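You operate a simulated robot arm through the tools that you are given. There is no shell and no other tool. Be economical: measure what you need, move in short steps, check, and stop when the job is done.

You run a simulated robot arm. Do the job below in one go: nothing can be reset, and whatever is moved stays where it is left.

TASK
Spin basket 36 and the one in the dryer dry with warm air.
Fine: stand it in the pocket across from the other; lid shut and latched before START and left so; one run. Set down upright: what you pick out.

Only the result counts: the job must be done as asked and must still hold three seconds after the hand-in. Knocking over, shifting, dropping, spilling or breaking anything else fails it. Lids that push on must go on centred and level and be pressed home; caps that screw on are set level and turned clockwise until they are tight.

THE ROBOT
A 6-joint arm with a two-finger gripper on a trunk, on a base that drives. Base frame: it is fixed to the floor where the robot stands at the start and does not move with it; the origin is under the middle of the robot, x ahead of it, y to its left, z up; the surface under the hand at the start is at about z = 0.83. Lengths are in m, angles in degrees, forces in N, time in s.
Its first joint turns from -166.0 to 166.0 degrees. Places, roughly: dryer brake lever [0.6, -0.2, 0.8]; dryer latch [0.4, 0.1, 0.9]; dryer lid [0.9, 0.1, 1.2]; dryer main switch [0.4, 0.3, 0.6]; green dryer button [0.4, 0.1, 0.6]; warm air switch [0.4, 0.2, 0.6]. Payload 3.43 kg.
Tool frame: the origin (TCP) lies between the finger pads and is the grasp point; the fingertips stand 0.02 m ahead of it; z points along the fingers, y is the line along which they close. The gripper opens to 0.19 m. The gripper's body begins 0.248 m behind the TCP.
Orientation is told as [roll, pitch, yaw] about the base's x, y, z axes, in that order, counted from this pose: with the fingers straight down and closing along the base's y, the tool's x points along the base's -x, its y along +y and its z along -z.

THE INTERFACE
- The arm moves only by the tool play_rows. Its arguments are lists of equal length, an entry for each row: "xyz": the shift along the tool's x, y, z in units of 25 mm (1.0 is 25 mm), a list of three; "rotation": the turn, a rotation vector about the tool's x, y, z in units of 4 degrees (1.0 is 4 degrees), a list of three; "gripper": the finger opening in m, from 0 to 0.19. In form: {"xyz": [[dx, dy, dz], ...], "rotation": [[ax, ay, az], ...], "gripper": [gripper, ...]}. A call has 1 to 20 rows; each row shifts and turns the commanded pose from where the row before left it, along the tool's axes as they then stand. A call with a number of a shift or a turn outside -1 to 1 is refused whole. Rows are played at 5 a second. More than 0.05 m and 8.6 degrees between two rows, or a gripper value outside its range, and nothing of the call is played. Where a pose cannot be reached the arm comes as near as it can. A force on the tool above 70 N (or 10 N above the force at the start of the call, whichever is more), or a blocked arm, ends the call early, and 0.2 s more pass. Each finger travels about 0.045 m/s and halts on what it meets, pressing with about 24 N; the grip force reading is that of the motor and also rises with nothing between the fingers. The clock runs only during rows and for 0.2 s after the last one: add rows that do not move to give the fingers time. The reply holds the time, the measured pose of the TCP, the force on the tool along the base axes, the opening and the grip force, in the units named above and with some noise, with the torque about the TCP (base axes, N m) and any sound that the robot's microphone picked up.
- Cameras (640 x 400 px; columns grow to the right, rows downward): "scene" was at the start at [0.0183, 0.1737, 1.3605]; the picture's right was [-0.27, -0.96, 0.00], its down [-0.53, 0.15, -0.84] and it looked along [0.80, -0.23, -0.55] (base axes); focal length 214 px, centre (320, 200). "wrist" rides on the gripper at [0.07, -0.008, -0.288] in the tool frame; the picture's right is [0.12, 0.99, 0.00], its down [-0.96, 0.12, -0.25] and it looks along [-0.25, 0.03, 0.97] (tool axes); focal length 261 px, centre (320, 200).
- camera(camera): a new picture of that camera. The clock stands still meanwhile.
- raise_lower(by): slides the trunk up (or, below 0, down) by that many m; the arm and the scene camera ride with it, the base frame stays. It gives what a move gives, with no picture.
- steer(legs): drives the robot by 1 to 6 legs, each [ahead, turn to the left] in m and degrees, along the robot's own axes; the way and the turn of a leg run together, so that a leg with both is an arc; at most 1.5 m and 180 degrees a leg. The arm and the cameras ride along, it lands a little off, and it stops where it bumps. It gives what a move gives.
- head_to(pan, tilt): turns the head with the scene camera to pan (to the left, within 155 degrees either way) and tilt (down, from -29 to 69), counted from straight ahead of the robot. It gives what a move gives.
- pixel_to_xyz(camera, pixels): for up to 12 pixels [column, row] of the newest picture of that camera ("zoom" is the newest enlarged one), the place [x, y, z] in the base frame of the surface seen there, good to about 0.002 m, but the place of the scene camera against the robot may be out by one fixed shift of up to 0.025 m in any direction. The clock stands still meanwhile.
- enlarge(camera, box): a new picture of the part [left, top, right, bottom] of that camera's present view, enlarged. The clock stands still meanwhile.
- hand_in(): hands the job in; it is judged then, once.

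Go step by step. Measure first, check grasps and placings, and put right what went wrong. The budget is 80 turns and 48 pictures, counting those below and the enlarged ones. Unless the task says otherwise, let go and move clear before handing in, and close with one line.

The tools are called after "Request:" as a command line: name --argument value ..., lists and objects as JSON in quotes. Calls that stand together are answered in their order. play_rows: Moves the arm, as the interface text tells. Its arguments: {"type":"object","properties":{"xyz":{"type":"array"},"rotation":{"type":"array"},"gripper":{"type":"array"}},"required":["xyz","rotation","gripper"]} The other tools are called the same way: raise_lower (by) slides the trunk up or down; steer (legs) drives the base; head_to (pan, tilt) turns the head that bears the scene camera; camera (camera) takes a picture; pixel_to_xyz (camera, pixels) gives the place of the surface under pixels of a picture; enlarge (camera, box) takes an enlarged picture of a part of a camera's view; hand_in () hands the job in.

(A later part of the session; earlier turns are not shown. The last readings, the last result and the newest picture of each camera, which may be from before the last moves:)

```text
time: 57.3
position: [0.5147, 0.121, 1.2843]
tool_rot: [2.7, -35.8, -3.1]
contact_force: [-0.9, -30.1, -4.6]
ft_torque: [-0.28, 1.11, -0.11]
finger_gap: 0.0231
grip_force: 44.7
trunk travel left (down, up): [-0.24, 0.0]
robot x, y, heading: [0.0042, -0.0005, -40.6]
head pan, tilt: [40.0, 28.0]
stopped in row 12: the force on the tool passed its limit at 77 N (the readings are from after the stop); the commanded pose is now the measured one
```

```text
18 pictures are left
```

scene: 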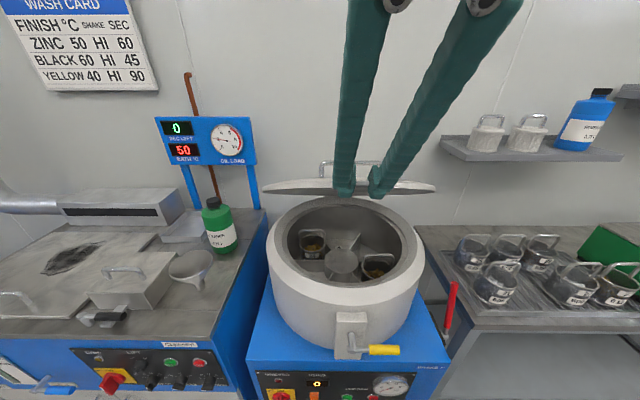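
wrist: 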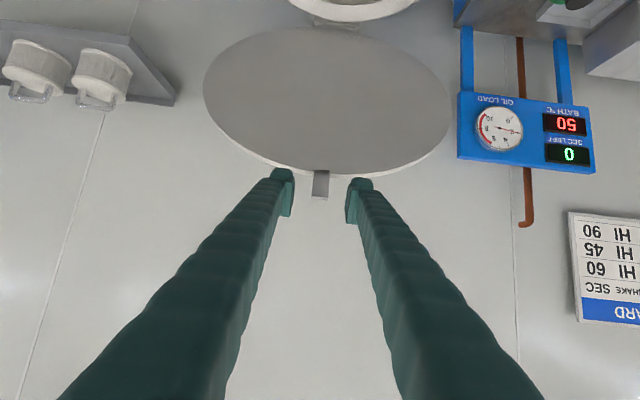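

The arm jammed near 30° open (tool twisted a little, robot likely met its own limit). The lid has followed; I open the fingers gently and see whether it stays.

Request:
play_rows --xyz '[[0, 0, 0], [0, 0, 0], [0, 0, 0], [0, 0, 0]]' --rotation '[[0, 0, 0], [0, 0, 0], [0, 0, 0], [0, 0, 0]]' --gripper '[0.03, 0.045, 0.06, 0.07]'

Request:
camera --camera "scene"

```text
time: 58.3
position: [0.5132, 0.1242, 1.2846]
tool_rot: [2.8, -36.0, -2.9]
contact_force: [-0.3, -0.8, 0.3]
ft_torque: [-0.02, 0.02, 0.04]
finger_gap: 0.0698
grip_force: 0.0
trunk travel left (down, up): [-0.24, 0.0]
robot x, y, heading: [0.0008, -0.0006, -40.0]
head pan, tilt: [40.0, 28.0]
```

```text
17 pictures are left
```

scene: 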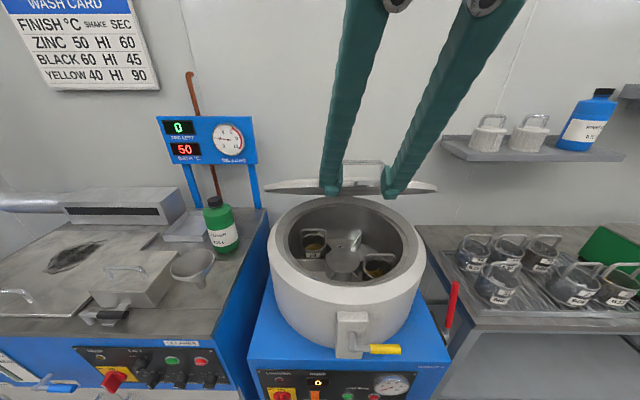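

The lid stays by friction at about 30°. I back out along the fingers, turn the tool upright and close the fingers for pushing on the lid's top.

Request:
play_rows --xyz '[[0, 0, -1], [0, 0, -1], [0, 0, -1], [0, 0, -1], [0, 0, 0], [0, 0, 0], [0, 0, 0], [0, 0, 0], [0, 0, 0], [0, 0, 0], [0, 0, 0], [0, 0, 0], [0, 0, 0]]' --rotation '[[0, 0, 0], [0, 0, 0], [0, 0, 0], [0, 0, 0], [0, 1, 0], [0, 1, 0], [0, 1, 0], [0, 1, 0], [0, 1, 0], [0, 1, 0], [0, 1, 0], [0, 1, 0], [0, 0.95, 0]]' --gripper '[0.07, 0.07, 0.07, 0.07, 0.07, 0.06, 0.05, 0.04, 0.03, 0.02, 0.01, 0, 0]'

Request:
camera --camera "wrist"

```text
time: 61.1
position: [0.4536, 0.1228, 1.3635]
tool_rot: [2.2, 0.1, -1.3]
contact_force: [-0.7, 0.4, 0.3]
ft_torque: [0.0, -0.1, 0.02]
finger_gap: 0.0
grip_force: 24.0
trunk travel left (down, up): [-0.24, 0.0]
robot x, y, heading: [-0.0007, -0.0007, -40.3]
head pan, tilt: [40.0, 28.0]
```

```text
16 pictures are left
```

wrist: 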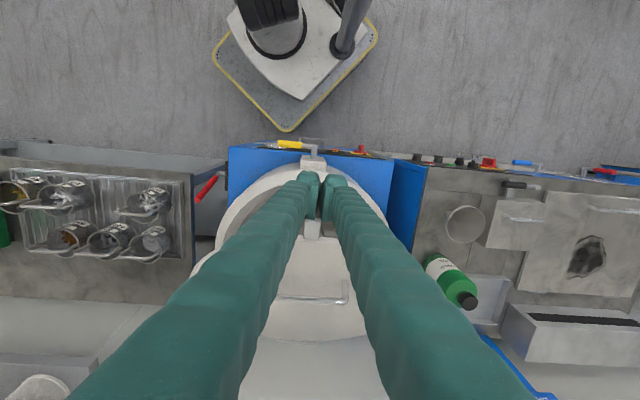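

I measure the lid's top near the tab and its handle.

Request:
pixel_to_xyz --camera "wrist" --pixels '[[313, 220], [313, 235], [311, 255], [311, 275], [300, 299], [345, 290], [311, 320], [280, 297]]'

```text
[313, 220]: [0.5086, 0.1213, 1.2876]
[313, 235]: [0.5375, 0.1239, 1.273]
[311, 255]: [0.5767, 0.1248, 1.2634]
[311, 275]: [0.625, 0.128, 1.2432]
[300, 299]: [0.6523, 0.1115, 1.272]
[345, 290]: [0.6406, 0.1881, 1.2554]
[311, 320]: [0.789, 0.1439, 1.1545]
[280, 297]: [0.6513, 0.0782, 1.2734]
```

The lid's top near the edge is at (0.577, 1.263) and the handle bar at x 0.652. I move over the strip between tab and handle, then push down along the arc.

Request:
play_rows --xyz '[[-1, 0, 0], [-1, 0, 0], [-1, 0, 0], [-1, 0, 0], [-0.93, 0, 0], [0, 0, 1], [0, 0, 1], [0, 0, 0.9], [0.51, 0, 0.87], [0.46, 0, 0.89], [0.42, 0, 0.91], [0.36, 0, 0.93]]' --rotation '[[0, 0, 0], [0, 0, 0], [0, 0, 0], [0, 0, 0], [0, 0, 0], [0, 0, 0], [0, 0, 0], [0, 0, 0], [0, 0, 0], [0, 0, 0], [0, 0, 0], [0, 0, 0]]' --gripper '[0, 0, 0, 0, 0, 0, 0, 0, 0, 0, 0, 0]'

Request:
camera --camera "scene"

```text
time: 63.7
position: [0.5328, 0.1266, 1.2003]
tool_rot: [2.1, 0.1, -1.4]
contact_force: [-0.3, 0.3, 0.0]
ft_torque: [0.01, -0.06, -0.01]
finger_gap: 0.0003
grip_force: 23.8
trunk travel left (down, up): [-0.24, 0.0]
robot x, y, heading: [0.0013, 0.0001, -40.1]
head pan, tilt: [40.0, 28.0]
```

```text
15 pictures are left
```

scene: 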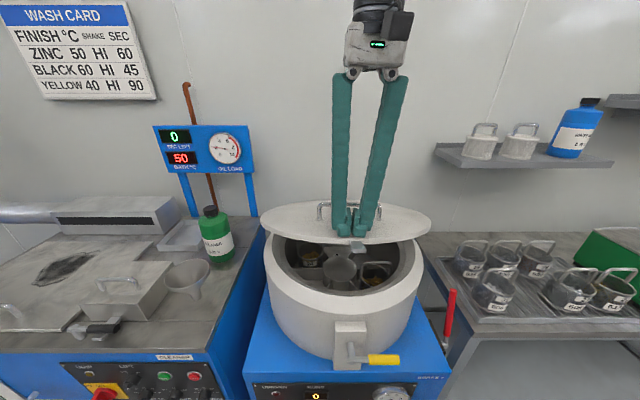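

The lid goes down under the fingers with almost no force. I carry on to the rim and press lightly.

Request:
play_rows --xyz '[[0.31, 0, 0.95], [0.26, 0, 0.97], [0.21, 0, 0.98], [0.16, 0, 0.99], [0.1, 0, 0.8], [0.02, 0, 0.4], [0, 0, 0.3], [0, 0, 0]]' --rotation '[[0, 0, 0], [0, 0, 0], [0, 0, 0], [0, 0, 0], [0, 0, 0], [0, 0, 0], [0, 0, 0], [0, 0, 0]]' --gripper '[0, 0, 0, 0, 0, 0, 0, 0]'

Request:
camera --camera "scene"

```text
time: 65.5
position: [0.5059, 0.1327, 1.0667]
tool_rot: [2.1, 0.0, -1.2]
contact_force: [-0.3, 0.4, -0.2]
ft_torque: [-0.01, 0.03, 0.0]
finger_gap: 0.0
grip_force: 23.7
trunk travel left (down, up): [-0.24, 0.0]
robot x, y, heading: [-0.0041, -0.0005, -40.2]
head pan, tilt: [40.0, 28.0]
```

```text
14 pictures are left
```

scene: 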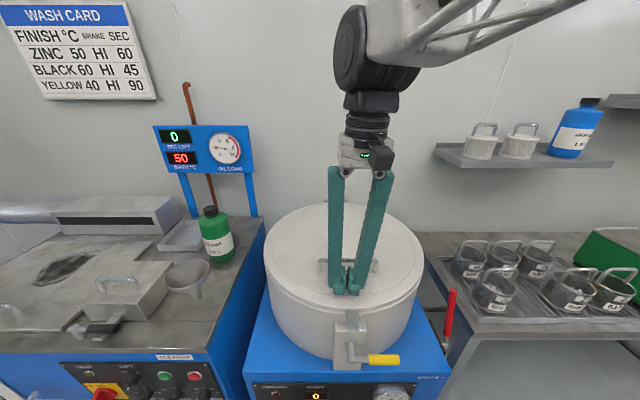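

Nearly shut; no contact force yet. I press in small steps until it seats.

Request:
play_rows --xyz '[[0, 0, 0.2], [0, 0, 0.2], [0, 0, 0.2], [0, 0, 0.2], [0, 0, 0.2]]' --rotation '[[0, 0, 0], [0, 0, 0], [0, 0, 0], [0, 0, 0], [0, 0, 0]]' --gripper '[0, 0, 0, 0, 0]'

Request:
enlarge --camera "scene" --box '[260, 200, 430, 400]'

```text
time: 66.7
position: [0.5067, 0.1317, 1.0418]
tool_rot: [2.1, 0.0, -1.4]
contact_force: [0.3, -0.1, 0.2]
ft_torque: [0.0, -0.01, 0.02]
finger_gap: 0.0002
grip_force: 24.1
trunk travel left (down, up): [-0.24, 0.0]
robot x, y, heading: [-0.0001, 0.0015, -40.1]
head pan, tilt: [40.0, 28.0]
```

```text
2.00 times, centred on (345, 300) of scene
```

zoom: 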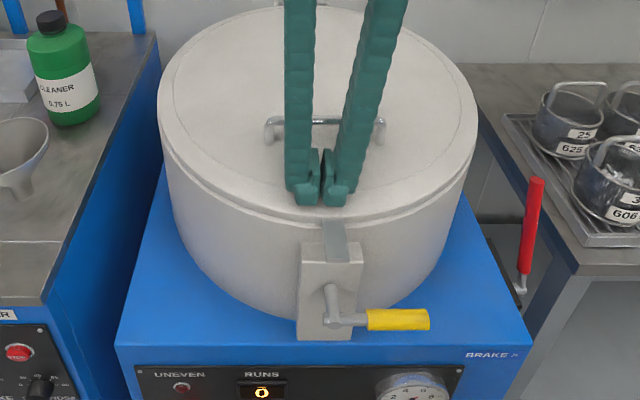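

I check how far the lid has come: surface heights of the lid's top, rim edge, and latch parts.

Request:
pixel_to_xyz --camera "zoom" --pixels '[[320, 60], [240, 190], [420, 190], [320, 215], [335, 240], [335, 255], [330, 300], [400, 320], [180, 120], [460, 120], [322, 320]]'

Request:
play_rows --xyz '[[0, 0, 0.2], [0, 0, 0.2], [0, 0, 0.2]]' --rotation '[[0, 0, 0], [0, 0, 0], [0, 0, 0]]' --gripper '[0, 0, 0]'

```text
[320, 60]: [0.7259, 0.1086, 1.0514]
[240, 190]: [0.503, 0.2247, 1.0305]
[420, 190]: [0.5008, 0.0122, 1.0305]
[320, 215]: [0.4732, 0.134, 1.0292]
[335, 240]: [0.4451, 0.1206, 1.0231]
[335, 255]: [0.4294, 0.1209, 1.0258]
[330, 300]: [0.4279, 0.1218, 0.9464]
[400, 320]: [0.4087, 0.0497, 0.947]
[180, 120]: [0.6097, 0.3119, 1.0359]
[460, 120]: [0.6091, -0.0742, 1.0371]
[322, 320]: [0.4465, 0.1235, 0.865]
```

```text
time: 67.5
position: [0.5064, 0.1326, 1.0351]
tool_rot: [2.3, -0.5, -1.3]
contact_force: [-17.5, -5.4, 48.3]
ft_torque: [-0.64, 0.47, -0.17]
finger_gap: 0.0001
grip_force: 23.5
trunk travel left (down, up): [-0.24, 0.0]
robot x, y, heading: [-0.0004, 0.0008, -40.0]
head pan, tilt: [40.0, 28.0]
stopped in row 3: the force on the tool passed its limit at 83 N (the readings are from after the stop); the commanded pose is now the measured one
```

The lid is seated on the rim (48 N on pressing, tip z≈1.015). Next the latch lever at about (0.419, 0.05, 0.935): I rise, level the tool, move above it and lower the trunk again.

Request:
play_rows --xyz '[[0, 0, -1], [0, 0, -1], [0, 0, -1], [0, 0, -1], [0, 0, -1], [0, 0, -1], [0, 0, 0], [1, -1, 0], [1, -1, 0], [1, -1, 0], [0.5, -0.4, 0], [0, 0, 0]]' --rotation '[[0, 0, 0], [0, 0, 0], [0, 0, 0], [0, 0, 0], [0, 0, 0], [0, 0, 0], [0.55, 0, -0.33], [0, 0, 0], [0, 0, 0], [0, 0, 0], [0, 0, 0], [0, 0, 0]]' --gripper '[0, 0, 0, 0, 0, 0, 0, 0, 0, 0, 0, 0]'

Request:
raise_lower --by -0.09

Request:
camera --camera "wrist"

```text
time: 70.1
position: [0.4188, 0.0427, 1.1836]
tool_rot: [0.1, -0.3, 0.0]
contact_force: [-0.6, 0.3, 0.1]
ft_torque: [0.01, -0.05, -0.01]
finger_gap: 0.0
grip_force: 24.4
trunk travel left (down, up): [-0.24, 0.0]
robot x, y, heading: [-0.0002, -0.0006, -40.1]
head pan, tilt: [40.0, 28.0]
```

```text
time: 71.3
position: [0.4202, 0.0436, 1.0923]
tool_rot: [0.0, -0.4, 0.0]
contact_force: [0.9, -0.2, -0.4]
ft_torque: [-0.01, -0.02, 0.01]
finger_gap: 0.0
grip_force: 24.1
trunk travel left (down, up): [-0.15, 0.09]
robot x, y, heading: [0.0018, -0.0025, -40.0]
head pan, tilt: [40.0, 28.0]
```

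```text
12 pictures are left
```

wrist: 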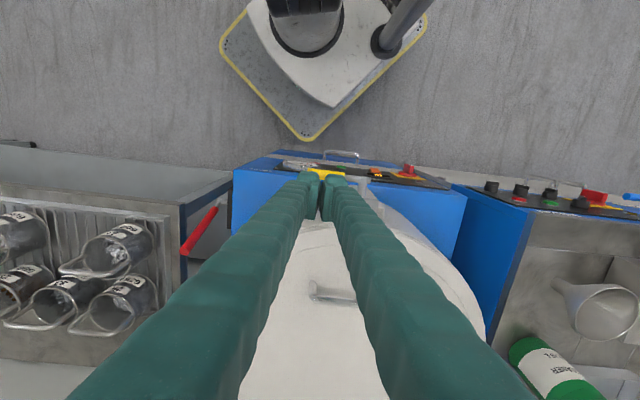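

The lever shows at (325,172); I measure lever and panel parts here.

Request:
pixel_to_xyz --camera "wrist" --pixels '[[310, 171], [325, 170], [340, 173], [350, 178], [362, 180], [375, 173], [408, 170], [345, 170], [298, 165], [366, 190]]'

Request:
pixel_to_xyz --camera "scene" --pixels '[[371, 359], [383, 360], [396, 360], [355, 360], [347, 357], [347, 345], [345, 335], [318, 396], [390, 392], [347, 322], [340, 345], [345, 375]]'

```text
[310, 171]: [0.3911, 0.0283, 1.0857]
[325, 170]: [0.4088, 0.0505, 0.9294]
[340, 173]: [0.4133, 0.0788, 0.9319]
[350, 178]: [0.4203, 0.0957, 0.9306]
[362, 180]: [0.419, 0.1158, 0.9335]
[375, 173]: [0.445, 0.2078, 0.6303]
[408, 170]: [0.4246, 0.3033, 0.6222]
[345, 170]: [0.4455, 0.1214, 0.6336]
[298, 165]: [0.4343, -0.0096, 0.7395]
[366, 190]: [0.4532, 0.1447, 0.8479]
```

```text
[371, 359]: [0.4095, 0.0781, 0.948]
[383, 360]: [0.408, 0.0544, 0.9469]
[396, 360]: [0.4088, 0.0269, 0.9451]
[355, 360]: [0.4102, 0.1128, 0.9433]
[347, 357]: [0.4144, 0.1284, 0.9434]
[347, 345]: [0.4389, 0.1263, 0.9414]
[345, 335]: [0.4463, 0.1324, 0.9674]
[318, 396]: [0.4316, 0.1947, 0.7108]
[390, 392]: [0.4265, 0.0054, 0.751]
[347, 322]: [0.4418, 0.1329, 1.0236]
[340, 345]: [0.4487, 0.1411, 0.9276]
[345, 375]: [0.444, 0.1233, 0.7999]
```

The lever's yellow grip spans y 0.02–0.09 with top z≈0.932, pivot near y 0.125. I come down to just above it and press gently to feel which way it turns.

Request:
play_rows --xyz '[[0, 0, 1], [0, 0, 1], [0, 0, 1], [0, 0, 1], [0, 0, 1], [0, 0, 0.3], [0, 0, 0.2], [0, 0, 0.2], [0, 0, 0.2]]' --rotation '[[0, 0, 0], [0, 0, 0], [0, 0, 0], [0, 0, 0], [0, 0, 0], [0, 0, 0], [0, 0, 0], [0, 0, 0], [0, 0, 0]]' --gripper '[0, 0, 0, 0, 0, 0, 0, 0, 0]'

```text
time: 73.3
position: [0.4201, 0.0419, 0.9525]
tool_rot: [0.0, -0.9, 0.0]
contact_force: [-18.3, -4.4, 53.0]
ft_torque: [0.36, 0.37, 0.23]
finger_gap: 0.006
grip_force: 34.2
trunk travel left (down, up): [-0.15, 0.09]
robot x, y, heading: [0.002, -0.0012, -40.2]
head pan, tilt: [40.0, 28.0]
stopped in row 9: the force on the tool passed its limit at 80 N (the readings are from after the stop); the commanded pose is now the measured one
```

The lever is blocked downward (80 N stop), so it must swing up. I rise, turn the fingers to close along x and will pinch the lever to swing it up.

Request:
play_rows --xyz '[[0, 0, -0.5], [0, 0, -1], [0, 0, -1], [0, 0, -1], [0, 0, 0], [0, 0, 0], [0, 0, 0], [0, 0, 0], [0, 0, 0], [0, 0, 0], [0, 0, 0], [0, 0, 0], [0, 0, 0], [0, 0, 0], [0, 0, 0], [0, 0, 0]]' --rotation '[[0, 0, 0], [0, 0, 0], [0, 0, 0], [0, 0, 0], [0, 0, 1], [0, 0, 1], [0, 0, 1], [0, 0, 1], [0, 0, 1], [0, 0, 1], [0, 0, 1], [0, 0, 1], [0, 0, 1], [0, 0, 1], [0, 0, 1], [0, 0, 1]]' --gripper '[0, 0, 0, 0, 0, 0, 0, 0, 0, 0, 0, 0, 0.01, 0.02, 0.03, 0.04]'

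Request:
play_rows --xyz '[[0, 0, 0], [0, 0, 0], [0, 0, 0], [0, 0, 0], [0, 0, 0], [0, 0, 0], [0, 0, 0], [0, 0, 0], [0, 0, 0], [0, 0, 0], [0, 0, 0], [0, 0, 0]]' --rotation '[[0, 0.2, 1], [0, 0, 1], [0, 0, 1], [0, 0, 1], [0, 0, 1], [0, 0, 1], [0, 0, 1], [0, 0, 1], [0, 0, 1], [0, 0, 1], [0, 0, 0.5], [0, 0, 0]]' --gripper '[0.04, 0.04, 0.04, 0.04, 0.04, 0.04, 0.04, 0.04, 0.04, 0.04, 0.04, 0.04]'

Request:
enlarge --camera "scene" --box '[290, 280, 440, 400]'

```text
time: 76.7
position: [0.4215, 0.0423, 1.0371]
tool_rot: [0.6, -0.4, -48.1]
contact_force: [0.3, -0.8, -0.3]
ft_torque: [0.03, -0.03, -0.03]
finger_gap: 0.0402
grip_force: 0.2
trunk travel left (down, up): [-0.15, 0.09]
robot x, y, heading: [0.0039, 0.0004, -40.1]
head pan, tilt: [40.0, 28.0]
```

```text
time: 79.3
position: [0.4209, 0.0431, 1.0371]
tool_rot: [0.1, 0.7, -90.1]
contact_force: [0.2, -0.4, 0.2]
ft_torque: [-0.02, -0.01, 0.01]
finger_gap: 0.0403
grip_force: 0.0
trunk travel left (down, up): [-0.15, 0.09]
robot x, y, heading: [0.006, -0.0011, -40.3]
head pan, tilt: [40.0, 28.0]
```

```text
3.33 times, centred on (365, 340) of scene
```

zoom: 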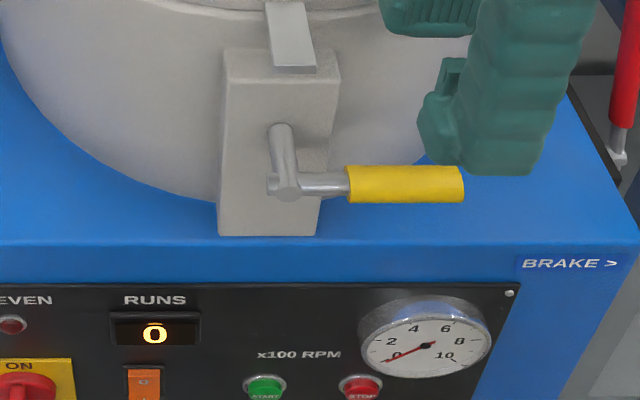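

I lower the open fingers around the yellow grip and close.

Request:
play_rows --xyz '[[0, -0.15, 1], [0, 0, 1], [0, 0, 1], [0, 0, 1], [0, 0, 0.45], [0, 0, 0], [0, 0, 0], [0, 0, 0], [0, 0, 0]]' --rotation '[[0, 0, 0], [0, 0, 0], [0, 0, 0], [0, 0, 0], [0, 0, 0], [0, 0, 0], [0, 0, 0], [0, 0, 0], [0, 0, 0]]' --gripper '[0.04, 0.04, 0.04, 0.04, 0.04, 0.025, 0.01, 0.0, 0.0]'

```text
time: 81.3
position: [0.4203, 0.0452, 0.9255]
tool_rot: [0.2, 0.7, -90.1]
contact_force: [41.6, 1.0, -5.6]
ft_torque: [-0.4, -0.04, -0.26]
finger_gap: 0.015
grip_force: 43.9
trunk travel left (down, up): [-0.15, 0.09]
robot x, y, heading: [0.002, 0.0014, -40.1]
head pan, tilt: [40.0, 28.0]
```

Lever held (15 mm); the tool is 4 mm off in x. I correct and swing the lever up the first 30°.

Request:
play_rows --xyz '[[0, 0.17, 0], [0, 0, 0], [0.05, 0, -0.42], [0.06, 0, -0.41], [0.14, 0, -0.39], [0.18, 0, -0.38], [0, 0, 0]]' --rotation '[[0, 0, 0], [0, 0, 0], [0, 0, 0], [0, 0, 0], [0, 0, 0], [0, 0, 0], [0, 0, 0]]' --gripper '[0, 0, 0, 0, 0, 0, 0]'

```text
time: 82.9
position: [0.4194, 0.0554, 0.9658]
tool_rot: [0.0, 0.6, -90.0]
contact_force: [-10.7, 1.0, -25.3]
ft_torque: [-1.62, 0.05, 0.19]
finger_gap: 0.0148
grip_force: 44.9
trunk travel left (down, up): [-0.15, 0.09]
robot x, y, heading: [0.0013, -0.0004, -40.2]
head pan, tilt: [40.0, 28.0]
```

Request:
enlarge --camera "scene" --box '[290, 280, 440, 400]'

```text
3.33 times, centred on (365, 340) of scene
```

zoom: 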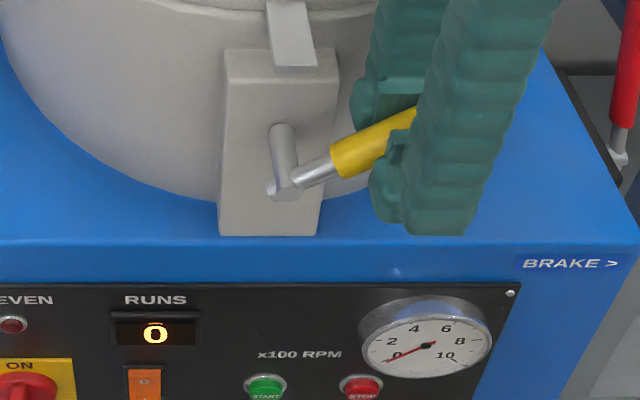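

The lever follows upward. I take it to about 60°.

Request:
play_rows --xyz '[[0.24, 0, -0.34], [0.27, 0, -0.32], [0.32, 0, -0.27], [0.34, 0, -0.24], [0, 0, 0]]' --rotation '[[0, 0, 0], [0, 0, 0], [0, 0, 0], [0, 0, 0], [0, 0, 0]]' --gripper '[0, 0, 0, 0, 0]'

```text
time: 84.1
position: [0.4208, 0.0827, 0.9948]
tool_rot: [0.1, 0.7, -90.0]
contact_force: [-21.8, -9.6, -28.2]
ft_torque: [-1.68, 0.05, 0.41]
finger_gap: 0.0149
grip_force: 44.9
trunk travel left (down, up): [-0.15, 0.09]
robot x, y, heading: [0.0016, -0.0005, -39.9]
head pan, tilt: [40.0, 28.0]
```

The lever is near 60°. The inner finger could meet the tab soon, so I let go, rise, shift to the −y side, close, and come down to push it the rest of the way.

Request:
play_rows --xyz '[[0, 0, 0], [0, 0, 0], [0, 0, 0], [0, 0, -1], [0, 0, -1], [0, 0, -1], [-1, 0, 0], [-1, 0, 0], [0, -0.15, 0], [0, 0, 1], [0, 0, 1], [0, 0, 0.7]]' --rotation '[[0, 0, 0], [0, 0, 0], [0, 0, 0], [0, 0, 0], [0, 0, 0], [0, 0, 0], [0, 0, 0], [0, 0, 0], [0, 0, 0], [0, 0, 0], [0, 0, 0], [0, 0, 0]]' --gripper '[0.01, 0.028, 0.028, 0.028, 0.028, 0.028, 0.02, 0.0, 0, 0, 0, 0]'

Request:
enlarge --camera "scene" --box '[290, 280, 440, 400]'

```text
time: 86.7
position: [0.4162, 0.0327, 1.0007]
tool_rot: [0.1, 0.6, -90.0]
contact_force: [0.5, 0.0, 0.0]
ft_torque: [0.01, -0.04, 0.0]
finger_gap: 0.0001
grip_force: 23.7
trunk travel left (down, up): [-0.15, 0.09]
robot x, y, heading: [-0.0022, -0.003, -40.1]
head pan, tilt: [40.0, 28.0]
```

```text
3.33 times, centred on (365, 340) of scene
```

zoom: 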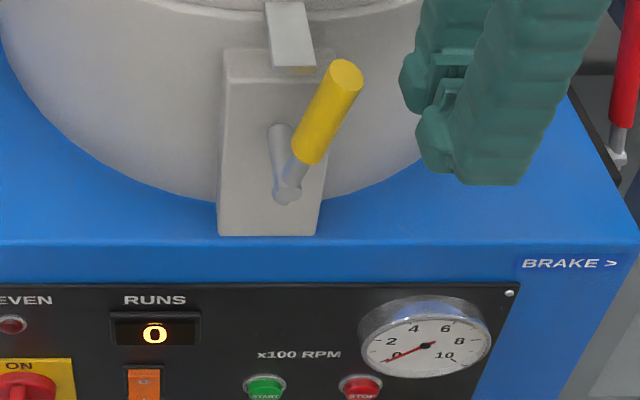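

The lever stays at about 60°. I push it to upright from the −y side.

Request:
play_rows --xyz '[[0.6, 0, 0], [0.6, 0, 0], [0.4, 0, 0], [0.3, 0, 0], [0.3, 0, 0], [0.3, 0, 0], [0, 0, 0]]' --rotation '[[0, 0, 0], [0, 0, 0], [0, 0, 0], [0, 0, 0], [0, 0, 0], [0, 0, 0], [0, 0, 0]]' --gripper '[0, 0, 0, 0, 0, 0, 0]'

Request:
enlarge --camera "scene" --box '[290, 280, 440, 400]'

```text
time: 88.3
position: [0.4179, 0.0909, 1.0032]
tool_rot: [0.0, 0.4, -90.0]
contact_force: [-4.5, -70.2, -5.2]
ft_torque: [-0.76, 0.5, -0.58]
finger_gap: 0.0001
grip_force: 23.8
trunk travel left (down, up): [-0.15, 0.09]
robot x, y, heading: [0.0008, -0.0012, -40.4]
head pan, tilt: [40.0, 28.0]
```

```text
3.33 times, centred on (365, 340) of scene
```

zoom: 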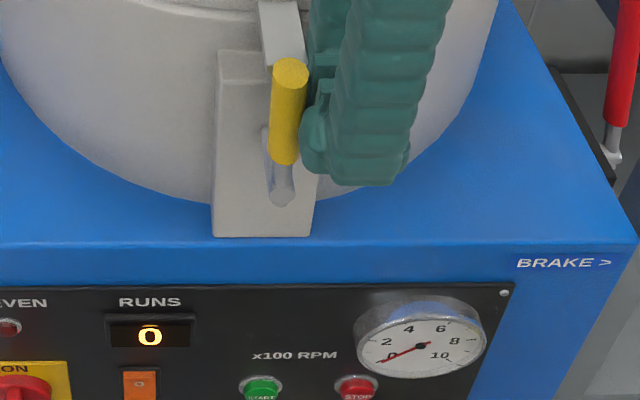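

The lever is upright against its stop — latched. I back the hand off, tilt the head down and zoom on the panel switches.

Request:
play_rows --xyz '[[-0.5, 0, 0], [-1, 0, 0], [-1, 0, 0], [0, 0, -1], [0, 0, -1], [0, 0, -1], [0, 0, -1], [0, 0, -1], [0, 0, -1]]' --rotation '[[0, 0, 0], [0, 0, 0], [0, 0, 0], [0, 0, 0], [0, 0, 0], [0, 0, 0], [0, 0, 0], [0, 0, 0], [0, 0, 0]]' --gripper '[0, 0, 0, 0, 0, 0, 0, 0, 0]'

Request:
head_to --pan 40 --tilt 50

Request:
enlarge --camera "scene" --box '[230, 210, 450, 348]'

```text
time: 90.3
position: [0.4168, 0.0312, 1.1524]
tool_rot: [0.0, 0.7, -90.1]
contact_force: [0.6, 0.2, 0.6]
ft_torque: [0.01, 0.02, -0.01]
finger_gap: 0.0
grip_force: 23.7
trunk travel left (down, up): [-0.15, 0.09]
robot x, y, heading: [0.0027, 0.0023, -40.0]
head pan, tilt: [40.0, 28.0]
```

```text
time: 91.2
position: [0.417, 0.0316, 1.1526]
tool_rot: [0.2, 0.6, -90.1]
contact_force: [0.2, 0.2, 1.9]
ft_torque: [0.03, 0.03, -0.01]
finger_gap: 0.0
grip_force: 24.0
trunk travel left (down, up): [-0.15, 0.09]
robot x, y, heading: [0.0016, -0.0008, -40.0]
head pan, tilt: [40.0, 50.0]
```

```text
2.90 times, centred on (340, 279) of scene
```

zoom: 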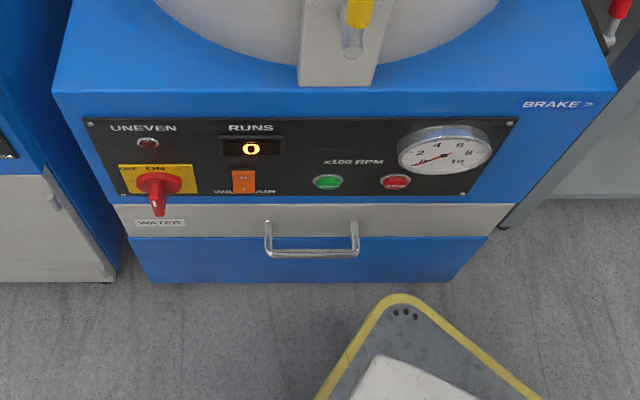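

Request:
enlarge --camera "scene" --box '[268, 252, 332, 292]'

Request:
pixel_to_xyz --camera "zoom" --pixels '[[460, 150], [460, 215], [460, 285], [180, 190], [170, 310], [460, 180], [460, 250], [330, 100]]'

Request:
pixel_to_xyz --camera "scene" --pixels '[[343.2, 272.8], [366.3, 273], [343.2, 270.5], [335, 275], [343, 278], [314, 272], [300, 280], [302, 236]]'

```text
10.00 times, centred on (300, 272) of scene
```

zoom: 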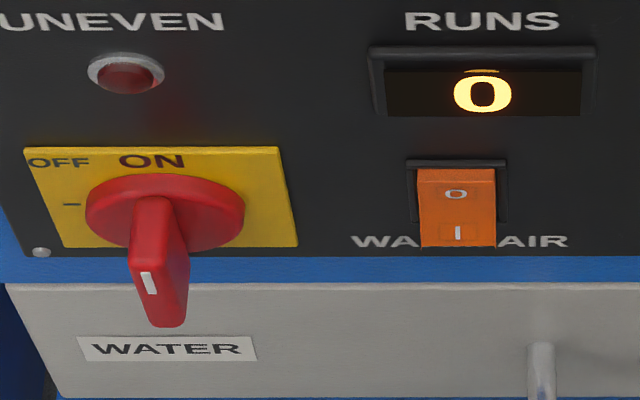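

```text
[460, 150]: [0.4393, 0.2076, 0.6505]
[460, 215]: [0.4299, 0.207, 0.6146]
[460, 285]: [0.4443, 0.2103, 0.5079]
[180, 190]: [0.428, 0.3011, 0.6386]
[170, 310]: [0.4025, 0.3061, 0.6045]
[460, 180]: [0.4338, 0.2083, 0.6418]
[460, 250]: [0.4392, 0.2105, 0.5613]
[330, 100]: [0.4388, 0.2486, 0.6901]
```

```text
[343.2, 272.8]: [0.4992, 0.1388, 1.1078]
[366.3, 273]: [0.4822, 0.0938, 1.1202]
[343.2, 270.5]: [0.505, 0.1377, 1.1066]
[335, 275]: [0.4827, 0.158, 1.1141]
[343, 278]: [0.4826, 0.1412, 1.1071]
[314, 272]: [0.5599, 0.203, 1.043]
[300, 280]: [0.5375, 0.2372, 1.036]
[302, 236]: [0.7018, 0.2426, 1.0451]
```

The switch bar stands vertical at ON and the display is lit; the rocker's lower "I" half sticks out (x 0.430 against 0.439 at the top), so warm air is off. I back off and turn to face the dryer for room at the low panel.

Request:
steer --legs '[[-0.25, 0], [0, 40]]'

Request:
play_rows --xyz '[[0, 0, 0], [0, 0, 0], [0, 0, 0], [0, 0, 0], [0, 0, 0], [0, 0, 0], [0, 0, 0], [0, 0, 0], [0, 0, 0], [0, 0, 0], [0, 0, 0], [0, 0, 0], [0, 0, 0]]' --rotation '[[0, 0, -1], [0, 0, -1], [0, 0, -1], [0, 0, -1], [0, 0, -1], [0, 0, -1], [0, 0, -1], [0, 0, -1], [0, 0, -1], [0, 0, -1], [0, 0, -1], [0, 0, -1], [0, 0, -0.5]]' --gripper '[0, 0, 0, 0, 0, 0, 0, 0, 0, 0, 0, 0, 0]'

```text
time: 95.0
position: [0.1054, 0.4537, 1.1532]
tool_rot: [0.1, 0.6, -49.8]
contact_force: [0.3, -0.3, 0.0]
ft_torque: [-0.05, 0.02, 0.01]
finger_gap: 0.0002
grip_force: 23.4
trunk travel left (down, up): [-0.15, 0.09]
robot x, y, heading: [-0.191, 0.1613, -0.2]
head pan, tilt: [40.0, 50.0]
```

```text
time: 97.8
position: [0.1049, 0.454, 1.1528]
tool_rot: [0.6, 0.3, 0.3]
contact_force: [-0.7, -0.3, 0.7]
ft_torque: [0.0, 0.03, -0.04]
finger_gap: 0.0004
grip_force: 23.4
trunk travel left (down, up): [-0.15, 0.09]
robot x, y, heading: [-0.1918, 0.1587, 0.1]
head pan, tilt: [40.0, 50.0]
```

I lower the trunk fully and pitch the closed fingers 45° forward.

Request:
raise_lower --by -0.15

Request:
play_rows --xyz '[[0, 0, 0], [0, 0, 0], [0, 0, 0], [0, 0, 0], [0, 0, 0], [0, 0, 0], [0, 0, 0], [0, 0, 0], [0, 0, 0], [0, 0, 0], [0, 0, 0], [0, 0, 0]]' --rotation '[[0.15, -1, 0.08], [0, -1, 0], [0, -1, 0], [0, -1, 0], [0, -1, 0], [0, -1, 0], [0, -1, 0], [0, -1, 0], [0, -1, 0], [0, -1, 0], [0, -1, 0], [0, -0.3, 0]]' --gripper '[0, 0, 0, 0, 0, 0, 0, 0, 0, 0, 0, 0]'

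```text
time: 99.5
position: [0.1052, 0.4547, 1.0023]
tool_rot: [0.6, 0.3, 0.2]
contact_force: [0.2, -0.2, 0.7]
ft_torque: [0.02, 0.0, 0.01]
finger_gap: 0.0
grip_force: 24.3
trunk travel left (down, up): [0.0, 0.24]
robot x, y, heading: [-0.1922, 0.1597, 0.3]
head pan, tilt: [40.0, 50.0]
```

```text
time: 101.3
position: [0.1132, 0.4815, 1.071]
tool_rot: [8.6, -31.4, -5.5]
contact_force: [11.1, 41.8, -17.1]
ft_torque: [-8.06, -1.52, -9.22]
finger_gap: 0.0001
grip_force: 23.9
trunk travel left (down, up): [0.0, 0.24]
robot x, y, heading: [-0.1897, 0.163, 0.2]
head pan, tilt: [40.0, 50.0]
stopped in row 9: the force on the tool passed its limit at 101 N (the readings are from after the stop); the commanded pose is now the measured one
```

The wrist met the robot's own head mast. I move forward away from it before continuing.

Request:
play_rows --xyz '[[-0.86, 0, 0.52], [-0.86, 0, 0.52], [-0.86, 0, 0.52], [-0.86, 0, 0.52], [-0.86, 0, 0.52]]' --rotation '[[0, 0, 0], [0, 0, 0], [0, 0, 0], [0, 0, 0], [0, 0, 0]]' --gripper '[0, 0, 0, 0, 0]'

```text
time: 102.5
position: [0.2384, 0.4793, 1.0686]
tool_rot: [8.2, -31.4, -5.1]
contact_force: [-0.9, -0.5, 0.2]
ft_torque: [0.05, -0.03, 0.04]
finger_gap: 0.0
grip_force: 23.7
trunk travel left (down, up): [0.0, 0.24]
robot x, y, heading: [-0.1932, 0.1616, 0.2]
head pan, tilt: [40.0, 50.0]
```

Free again. I undo the twist, go sideways to y≈0.208 and finish the pitch to 45°.

Request:
play_rows --xyz '[[0, 0, 0], [0, 0, 0], [0, -1, 0], [0, -1, 0], [0, -1, 0], [0, -1, 0], [0, -1, 0], [0, -1, 0], [0, -1, 0], [0, -1, 0], [0, -1, 0], [0, -1, 0], [0, -0.85, 0], [-0.86, 0, 0.52], [0, 0, 0], [0, 0, 0], [0, 0, 0], [0, 0, 0]]' --rotation '[[0.7, 0, -0.55], [0.7, 0, -0.55], [0, 0, 0], [0, 0, 0], [0, 0, 0], [0, 0, 0], [0, 0, 0], [0, 0, 0], [0, 0, 0], [0, 0, 0], [0, 0, 0], [0, 0, 0], [0, 0, 0], [0, 0, 0], [0, -1, 0], [0, -1, 0], [0, -1, 0], [0, -0.4, 0]]' --gripper '[0, 0, 0, 0, 0, 0, 0, 0, 0, 0, 0, 0, 0, 0, 0, 0, 0, 0]'

```text
time: 106.3
position: [0.2615, 0.208, 1.068]
tool_rot: [-0.2, -45.3, 0.1]
contact_force: [0.5, 0.5, -0.6]
ft_torque: [-0.01, 0.02, -0.01]
finger_gap: 0.0002
grip_force: 24.3
trunk travel left (down, up): [0.0, 0.24]
robot x, y, heading: [-0.1951, 0.1573, -0.1]
head pan, tilt: [40.0, 50.0]
```

I bring the fingertips to a standoff before the rocker's lower half and look at it.

Request:
play_rows --xyz '[[0.591, 0, 0.952], [0.591, 0, 0.952], [0.591, 0, 0.952], [0.591, 0, 0.952], [0.591, 0, 0.952], [0.591, 0, 0.952], [0.591, 0, 0.952], [0.591, 0, 0.952], [0.591, 0, 0.952], [0.591, 0, 0.952], [0.591, 0, 0.952], [0.591, 0, 0.952], [0.591, 0, 0.952], [0.591, 0, 0.952], [0.591, 0, 0.952], [0.591, 0, 0.952], [0.591, 0, 0.952]]' --rotation '[[0, 0, 0], [0, 0, 0], [0, 0, 0], [0, 0, 0], [0, 0, 0], [0, 0, 0], [0, 0, 0], [0, 0, 0], [0, 0, 0], [0, 0, 0], [0, 0, 0], [0, 0, 0], [0, 0, 0], [0, 0, 0], [0, 0, 0], [0, 0, 0], [0, 0, 0]]' --gripper '[0, 0, 0, 0, 0, 0, 0, 0, 0, 0, 0, 0, 0, 0, 0, 0, 0]'

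Request:
head_to --pan -15 --tilt 45

Request:
camera --camera "scene"

```text
time: 109.8
position: [0.4205, 0.2189, 0.7298]
tool_rot: [-0.2, -45.2, 0.1]
contact_force: [-54.3, -2.9, 43.3]
ft_torque: [0.03, -1.3, -0.05]
finger_gap: 0.0
grip_force: 34.4
out of reach, approached as far as the arm can: row 11, 12, 13, 14, 15, 16, 17
trunk travel left (down, up): [0.0, 0.24]
robot x, y, heading: [-0.1886, 0.159, -0.1]
head pan, tilt: [40.0, 50.0]
stopped in row 17: the force on the tool passed its limit at 134 N (the readings are from after the stop); the commanded pose is now the measured one
```

```text
time: 111.1
position: [0.4208, 0.2192, 0.7288]
tool_rot: [-0.2, -45.2, 0.0]
contact_force: [-86.5, -3.5, 74.6]
ft_torque: [0.09, -2.14, -0.02]
finger_gap: 0.0
grip_force: 33.9
trunk travel left (down, up): [0.0, 0.24]
robot x, y, heading: [-0.1922, 0.1625, -0.0]
head pan, tilt: [-15.0, 45.0]
```

```text
5 pictures are left
```

scene: 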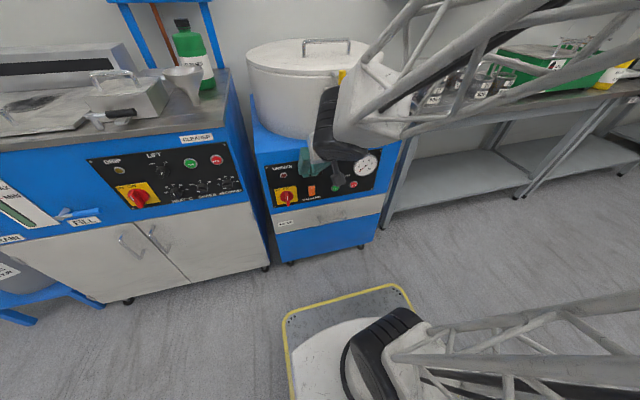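

The pose was out of reach (arm folded too close) and the tips are pressing the panel at z 0.73. I retreat at once, then back the robot up for more room.

Request:
play_rows --xyz '[[0, 0, -0.5], [0, 0, -1], [0, 0, -1], [0, 0, -1], [0, 0, -1]]' --rotation '[[0, 0, 0], [0, 0, 0], [0, 0, 0], [0, 0, 0], [0, 0, 0]]' --gripper '[0, 0, 0, 0, 0]'

Request:
steer --legs '[[-0.28, 0]]'

```text
time: 112.3
position: [0.3438, 0.2192, 0.8056]
tool_rot: [-0.2, -44.9, 0.1]
contact_force: [0.3, 0.7, -1.0]
ft_torque: [-0.06, 0.05, -0.04]
finger_gap: 0.0
grip_force: 34.8
trunk travel left (down, up): [0.0, 0.24]
robot x, y, heading: [-0.1902, 0.1638, 0.2]
head pan, tilt: [-15.0, 45.0]
```

```text
time: 114.0
position: [0.1105, 0.2176, 0.8052]
tool_rot: [-0.2, -44.9, -0.1]
contact_force: [0.3, -0.2, -0.6]
ft_torque: [-0.01, 0.03, 0.02]
finger_gap: 0.0
grip_force: 35.0
trunk travel left (down, up): [0.0, 0.24]
robot x, y, heading: [-0.427, 0.1611, 0.2]
head pan, tilt: [-15.0, 45.0]
stopped in leg 1: the robot was blocked; the commanded pose is now the measured one
```

There is room now (robot at x −0.43). I go to the standoff again.

Request:
play_rows --xyz '[[-0.127, -0.03, 1], [-0.127, -0.03, 1], [-0.127, -0.03, 1], [-0.127, -0.03, 1], [-0.127, -0.03, 1], [-0.127, -0.03, 1], [-0.127, -0.03, 1], [-0.127, -0.03, 1], [-0.127, -0.03, 1], [-0.127, -0.03, 1], [-0.127, -0.03, 1], [-0.127, -0.03, 1]]' --rotation '[[0, 0, 0], [0, 0, 0], [0, 0, 0], [0, 0, 0], [0, 0, 0], [0, 0, 0], [0, 0, 0], [0, 0, 0], [0, 0, 0], [0, 0, 0], [0, 0, 0], [0, 0, 0]]' --gripper '[0, 0, 0, 0, 0, 0, 0, 0, 0, 0, 0, 0]'

Request:
enlarge --camera "wrist" --box '[200, 60, 440, 210]'

```text
time: 116.7
position: [0.3489, 0.2067, 0.6197]
tool_rot: [-0.2, -45.0, -0.1]
contact_force: [-0.7, -0.4, 0.3]
ft_torque: [0.01, 0.06, 0.03]
finger_gap: 0.0
grip_force: 34.4
trunk travel left (down, up): [0.0, 0.24]
robot x, y, heading: [-0.4307, 0.1579, -0.1]
head pan, tilt: [-15.0, 45.0]
```

```text
2.67 times, centred on (320, 135) of wrist
```

zoom: 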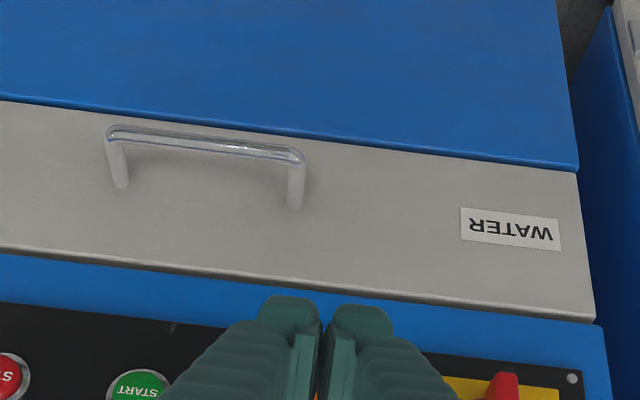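

I get accurate positions of START, the panel edge and the orange rocker corner in this wrist zoom.

Request:
pixel_to_xyz --camera "zoom" --pixels '[[138, 385], [138, 393], [5, 375], [572, 379], [320, 395], [330, 285], [250, 330], [500, 385], [170, 328], [100, 315]]'

```text
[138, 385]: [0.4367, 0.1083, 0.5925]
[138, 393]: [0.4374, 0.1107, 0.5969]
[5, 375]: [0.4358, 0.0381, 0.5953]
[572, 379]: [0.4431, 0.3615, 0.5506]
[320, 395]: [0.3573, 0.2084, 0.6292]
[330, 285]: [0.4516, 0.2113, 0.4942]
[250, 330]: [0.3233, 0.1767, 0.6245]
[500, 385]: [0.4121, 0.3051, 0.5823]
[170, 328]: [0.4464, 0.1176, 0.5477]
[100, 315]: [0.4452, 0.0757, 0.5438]
```

Lower half of the rocker: about (0.440, 0.208, 0.600). I approach it and press forward in small steps.

Request:
play_rows --xyz '[[-0.3, 0.02, 0.67], [-0.3, 0.02, 0.67], [-0.3, 0, 0.67], [0, 0, 0], [-0.141, 0, 0.141], [-0.141, 0, 0.141], [-0.141, 0, 0.141], [0, 0, 0]]' --rotation '[[0, 0, 0], [0, 0, 0], [0, 0, 0], [0, 0, 0], [0, 0, 0], [0, 0, 0], [0, 0, 0], [0, 0, 0]]' --gripper '[0, 0, 0, 0, 0, 0, 0, 0]'

```text
time: 118.5
position: [0.4115, 0.209, 0.6002]
tool_rot: [-0.2, -44.7, 0.1]
contact_force: [-41.9, -0.7, 1.9]
ft_torque: [0.04, -0.26, 0.17]
finger_gap: 0.0063
grip_force: 34.6
trunk travel left (down, up): [0.0, 0.24]
robot x, y, heading: [-0.4244, 0.16, 0.1]
head pan, tilt: [-15.0, 45.0]
```

Contact with 42 N; I press a touch more, then retreat and look.

Request:
play_rows --xyz '[[-0.07, 0, 0.07], [0, 0, 0], [0.5, 0, -0.5], [0.5, 0.6, -0.5], [0.5, 1, -0.5], [0.5, 1, -0.5], [0, 1, 0], [0, 1, 0], [0, 1, 0]]' --rotation '[[0, 0, 0], [0, 0, 0], [0, 0, 0], [0, 0, 0], [0, 0, 0], [0, 0, 0], [0, 0, 0], [0, 0, 0], [0, 0, 0]]' --gripper '[0, 0, 0, 0, 0, 0, 0, 0, 0]'

Request:
enlarge --camera "scene" --box '[265, 160, 385, 235]'

```text
time: 118.9
position: [0.4105, 0.2068, 0.5968]
tool_rot: [-0.2, -44.6, 0.0]
contact_force: [-9.7, -0.6, 3.3]
ft_torque: [0.02, -0.12, 0.04]
finger_gap: 0.0059
grip_force: 34.6
trunk travel left (down, up): [0.0, 0.24]
robot x, y, heading: [-0.4318, 0.1606, -0.2]
head pan, tilt: [-15.0, 45.0]
stopped in row 2: the force on the tool passed its limit at 77 N (the readings are from after the stop); the commanded pose is now the measured one
```

```text
5.33 times, centred on (325, 198) of scene
```

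zoom: 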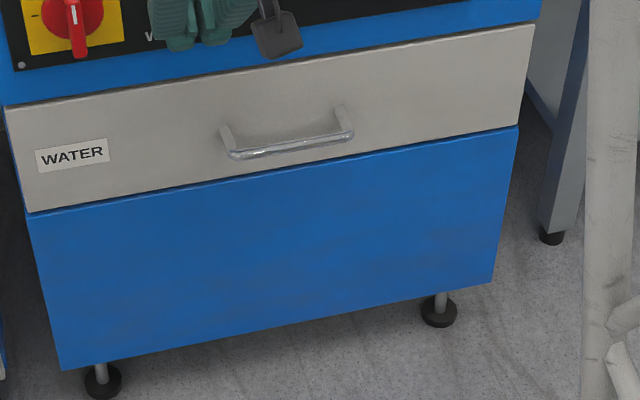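

I retreat and shift toward −y so the rocker is visible, then zoom there.

Request:
play_rows --xyz '[[0.6, 0, -0.6], [0.7, 0, -0.7], [0.7, 0, -0.7], [0.7, 0, -0.7], [0, -1, 0], [0, -1, 0], [0, -1, 0], [0, -1, 0], [0, -1, 0], [0, 0, 0]]' --rotation '[[0, 0, 0], [0, 0, 0], [0, 0, 0], [0, 0, 0], [0, 0, 0], [0, 0, 0], [0, 0, 0], [0, 0, 0], [0, 0, 0], [0, 0, 0]]' --gripper '[0, 0, 0, 0, 0, 0, 0, 0, 0, 0]'

Request:
enlarge --camera "scene" --box '[262, 134, 342, 184]'

```text
time: 121.1
position: [0.3212, 0.191, 0.5994]
tool_rot: [-0.9, -44.4, 0.0]
contact_force: [-0.1, -0.4, 0.4]
ft_torque: [-0.01, 0.0, -0.03]
finger_gap: 0.0
grip_force: 33.9
out of reach, approached as far as the arm can: row 5, 6, 7, 8, 9
trunk travel left (down, up): [0.0, 0.24]
robot x, y, heading: [-0.4251, 0.1608, -0.1]
head pan, tilt: [-15.0, 45.0]
```

```text
8.00 times, centred on (302, 159) of scene
```

zoom: 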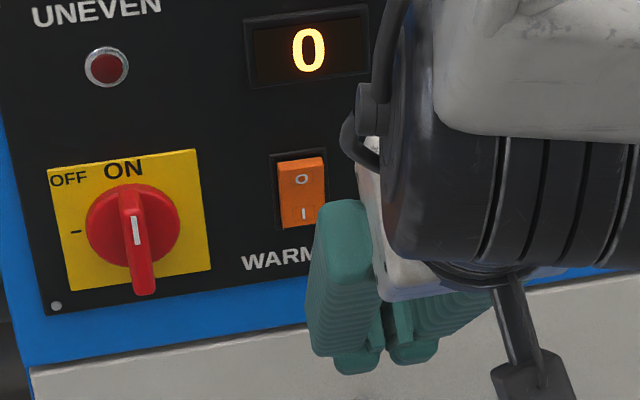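

Request:
pixel_to_xyz --camera "zoom" --pixels '[[300, 163], [300, 170], [301, 180], [301, 190], [301, 200], [302, 212], [302, 222], [265, 190], [265, 215], [280, 245], [320, 145]]'

```text
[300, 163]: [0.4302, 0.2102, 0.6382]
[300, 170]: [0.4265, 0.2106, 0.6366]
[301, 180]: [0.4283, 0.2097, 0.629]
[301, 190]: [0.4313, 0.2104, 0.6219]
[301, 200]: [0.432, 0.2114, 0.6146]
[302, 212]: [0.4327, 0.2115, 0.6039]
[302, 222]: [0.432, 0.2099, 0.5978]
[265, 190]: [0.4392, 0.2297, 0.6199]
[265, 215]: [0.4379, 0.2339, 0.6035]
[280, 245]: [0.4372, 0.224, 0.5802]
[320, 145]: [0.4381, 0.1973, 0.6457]
```

The rocker's top now stands out (0.4265) and the "I" half is in (0.432): warm air is on. START is at about (0.437, 0.112, 0.602); sideways reach is limited here, so I turn the robot 5.4° right to line up.

Request:
steer --legs '[[0, -5.4]]'

Request:
play_rows --xyz '[[0, 0, -0.1]]' --rotation '[[0, 0, 0]]' --gripper '[0]'

```text
time: 121.9
position: [0.3228, 0.1749, 0.6002]
tool_rot: [-0.8, -44.5, -1.2]
contact_force: [-0.8, 0.9, -0.3]
ft_torque: [0.0, 0.01, 0.0]
finger_gap: 0.0
grip_force: 34.7
trunk travel left (down, up): [0.0, 0.24]
robot x, y, heading: [-0.4266, 0.1579, -0.9]
head pan, tilt: [-15.0, 45.0]
stopped in leg 1: the robot was blocked; the commanded pose is now the measured one
```

```text
time: 122.3
position: [0.32, 0.1756, 0.6016]
tool_rot: [-0.9, -44.5, -1.2]
contact_force: [-0.7, 0.0, 1.0]
ft_torque: [-0.01, 0.0, 0.0]
finger_gap: 0.0
grip_force: 34.6
trunk travel left (down, up): [0.0, 0.24]
robot x, y, heading: [-0.4255, 0.1599, -0.8]
head pan, tilt: [-15.0, 45.0]
```

The robot touches something behind it. I drive 4 cm forward and then turn.

Request:
steer --legs '[[0.04, 0], [0, -4.2]]'

```text
time: 123.6
position: [0.3595, 0.1204, 0.6021]
tool_rot: [-1.0, -44.4, -5.4]
contact_force: [0.9, 0.2, 0.4]
ft_torque: [0.01, -0.06, -0.01]
finger_gap: 0.0
grip_force: 34.3
trunk travel left (down, up): [0.0, 0.24]
robot x, y, heading: [-0.387, 0.1624, -5.0]
head pan, tilt: [-15.0, 45.0]
```

Aligned at y 0.120. I approach and press START in small steps.

Request:
play_rows --xyz '[[-0.61, -0.08, 0.61], [-0.6, -0.08, 0.6], [0, 0, 0], [-0.085, 0, 0.085], [-0.085, 0, 0.085], [-0.085, 0, 0.085]]' --rotation '[[0, 0, 0], [0, 0, 0], [0, 0, 0], [0, 0, 0], [0, 0, 0], [0, 0, 0]]' --gripper '[0, 0, 0, 0, 0, 0]'

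```text
time: 125.0
position: [0.4097, 0.1115, 0.6015]
tool_rot: [-1.1, -44.3, -5.4]
contact_force: [-0.3, -0.3, -0.1]
ft_torque: [0.0, 0.01, 0.01]
finger_gap: 0.0
grip_force: 34.2
trunk travel left (down, up): [0.0, 0.24]
robot x, y, heading: [-0.3843, 0.1599, -5.4]
head pan, tilt: [-15.0, 45.0]
```

Request:
play_rows --xyz '[[-0.085, 0, 0.085], [-0.085, 0, 0.085], [-0.06, 0, 0.06]]' --rotation '[[0, 0, 0], [0, 0, 0], [0, 0, 0]]' --gripper '[0, 0, 0]'

```text
time: 125.8
position: [0.4166, 0.1106, 0.6011]
tool_rot: [-1.2, -44.3, -5.4]
contact_force: [-17.9, 4.0, 4.5]
ft_torque: [0.05, -0.16, 0.3]
finger_gap: 0.0002
grip_force: 34.6
trunk travel left (down, up): [0.0, 0.24]
robot x, y, heading: [-0.3867, 0.1596, -5.2]
head pan, tilt: [-15.0, 45.0]
heard: click
```

A click: START took. I withdraw and listen.

Request:
play_rows --xyz '[[0.3, 0, -0.3], [0.7, 0, -0.7], [0.7, 0, -0.7], [0, 0, -1], [0, 0, -1], [0, 0, 0], [0, 0, 0], [0, 0, 0], [0, 0, 0], [0, 0, 0]]' --rotation '[[0, 0, 0], [0, 0, 0], [0, 0, 0], [0, 0, 0], [0, 0, 0], [0, 0, 0], [0, 0, 0], [0, 0, 0], [0, 0, 0], [0, 0, 0]]' --gripper '[0, 0, 0, 0, 0, 0, 0, 0, 0, 0]'

Request:
enlarge --camera "scene" --box '[256, 80, 416, 180]'

```text
time: 128.0
position: [0.3253, 0.1203, 0.638]
tool_rot: [-0.9, -44.0, -5.6]
contact_force: [0.7, 0.4, 0.1]
ft_torque: [0.02, 0.02, -0.01]
finger_gap: 0.0001
grip_force: 34.5
trunk travel left (down, up): [0.0, 0.24]
robot x, y, heading: [-0.3834, 0.1617, -5.1]
head pan, tilt: [-15.0, 45.0]
```

```text
4.00 times, centred on (336, 130) of scene
```

zoom: 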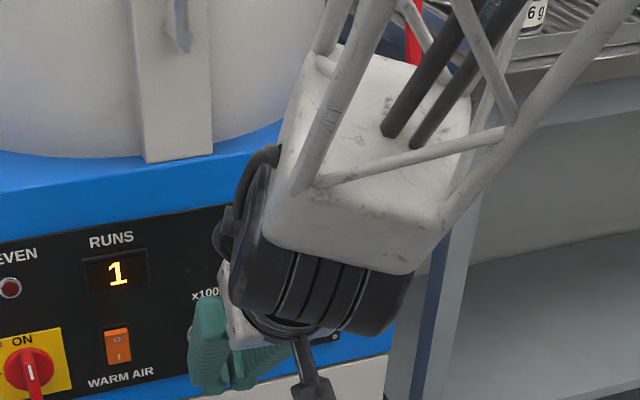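

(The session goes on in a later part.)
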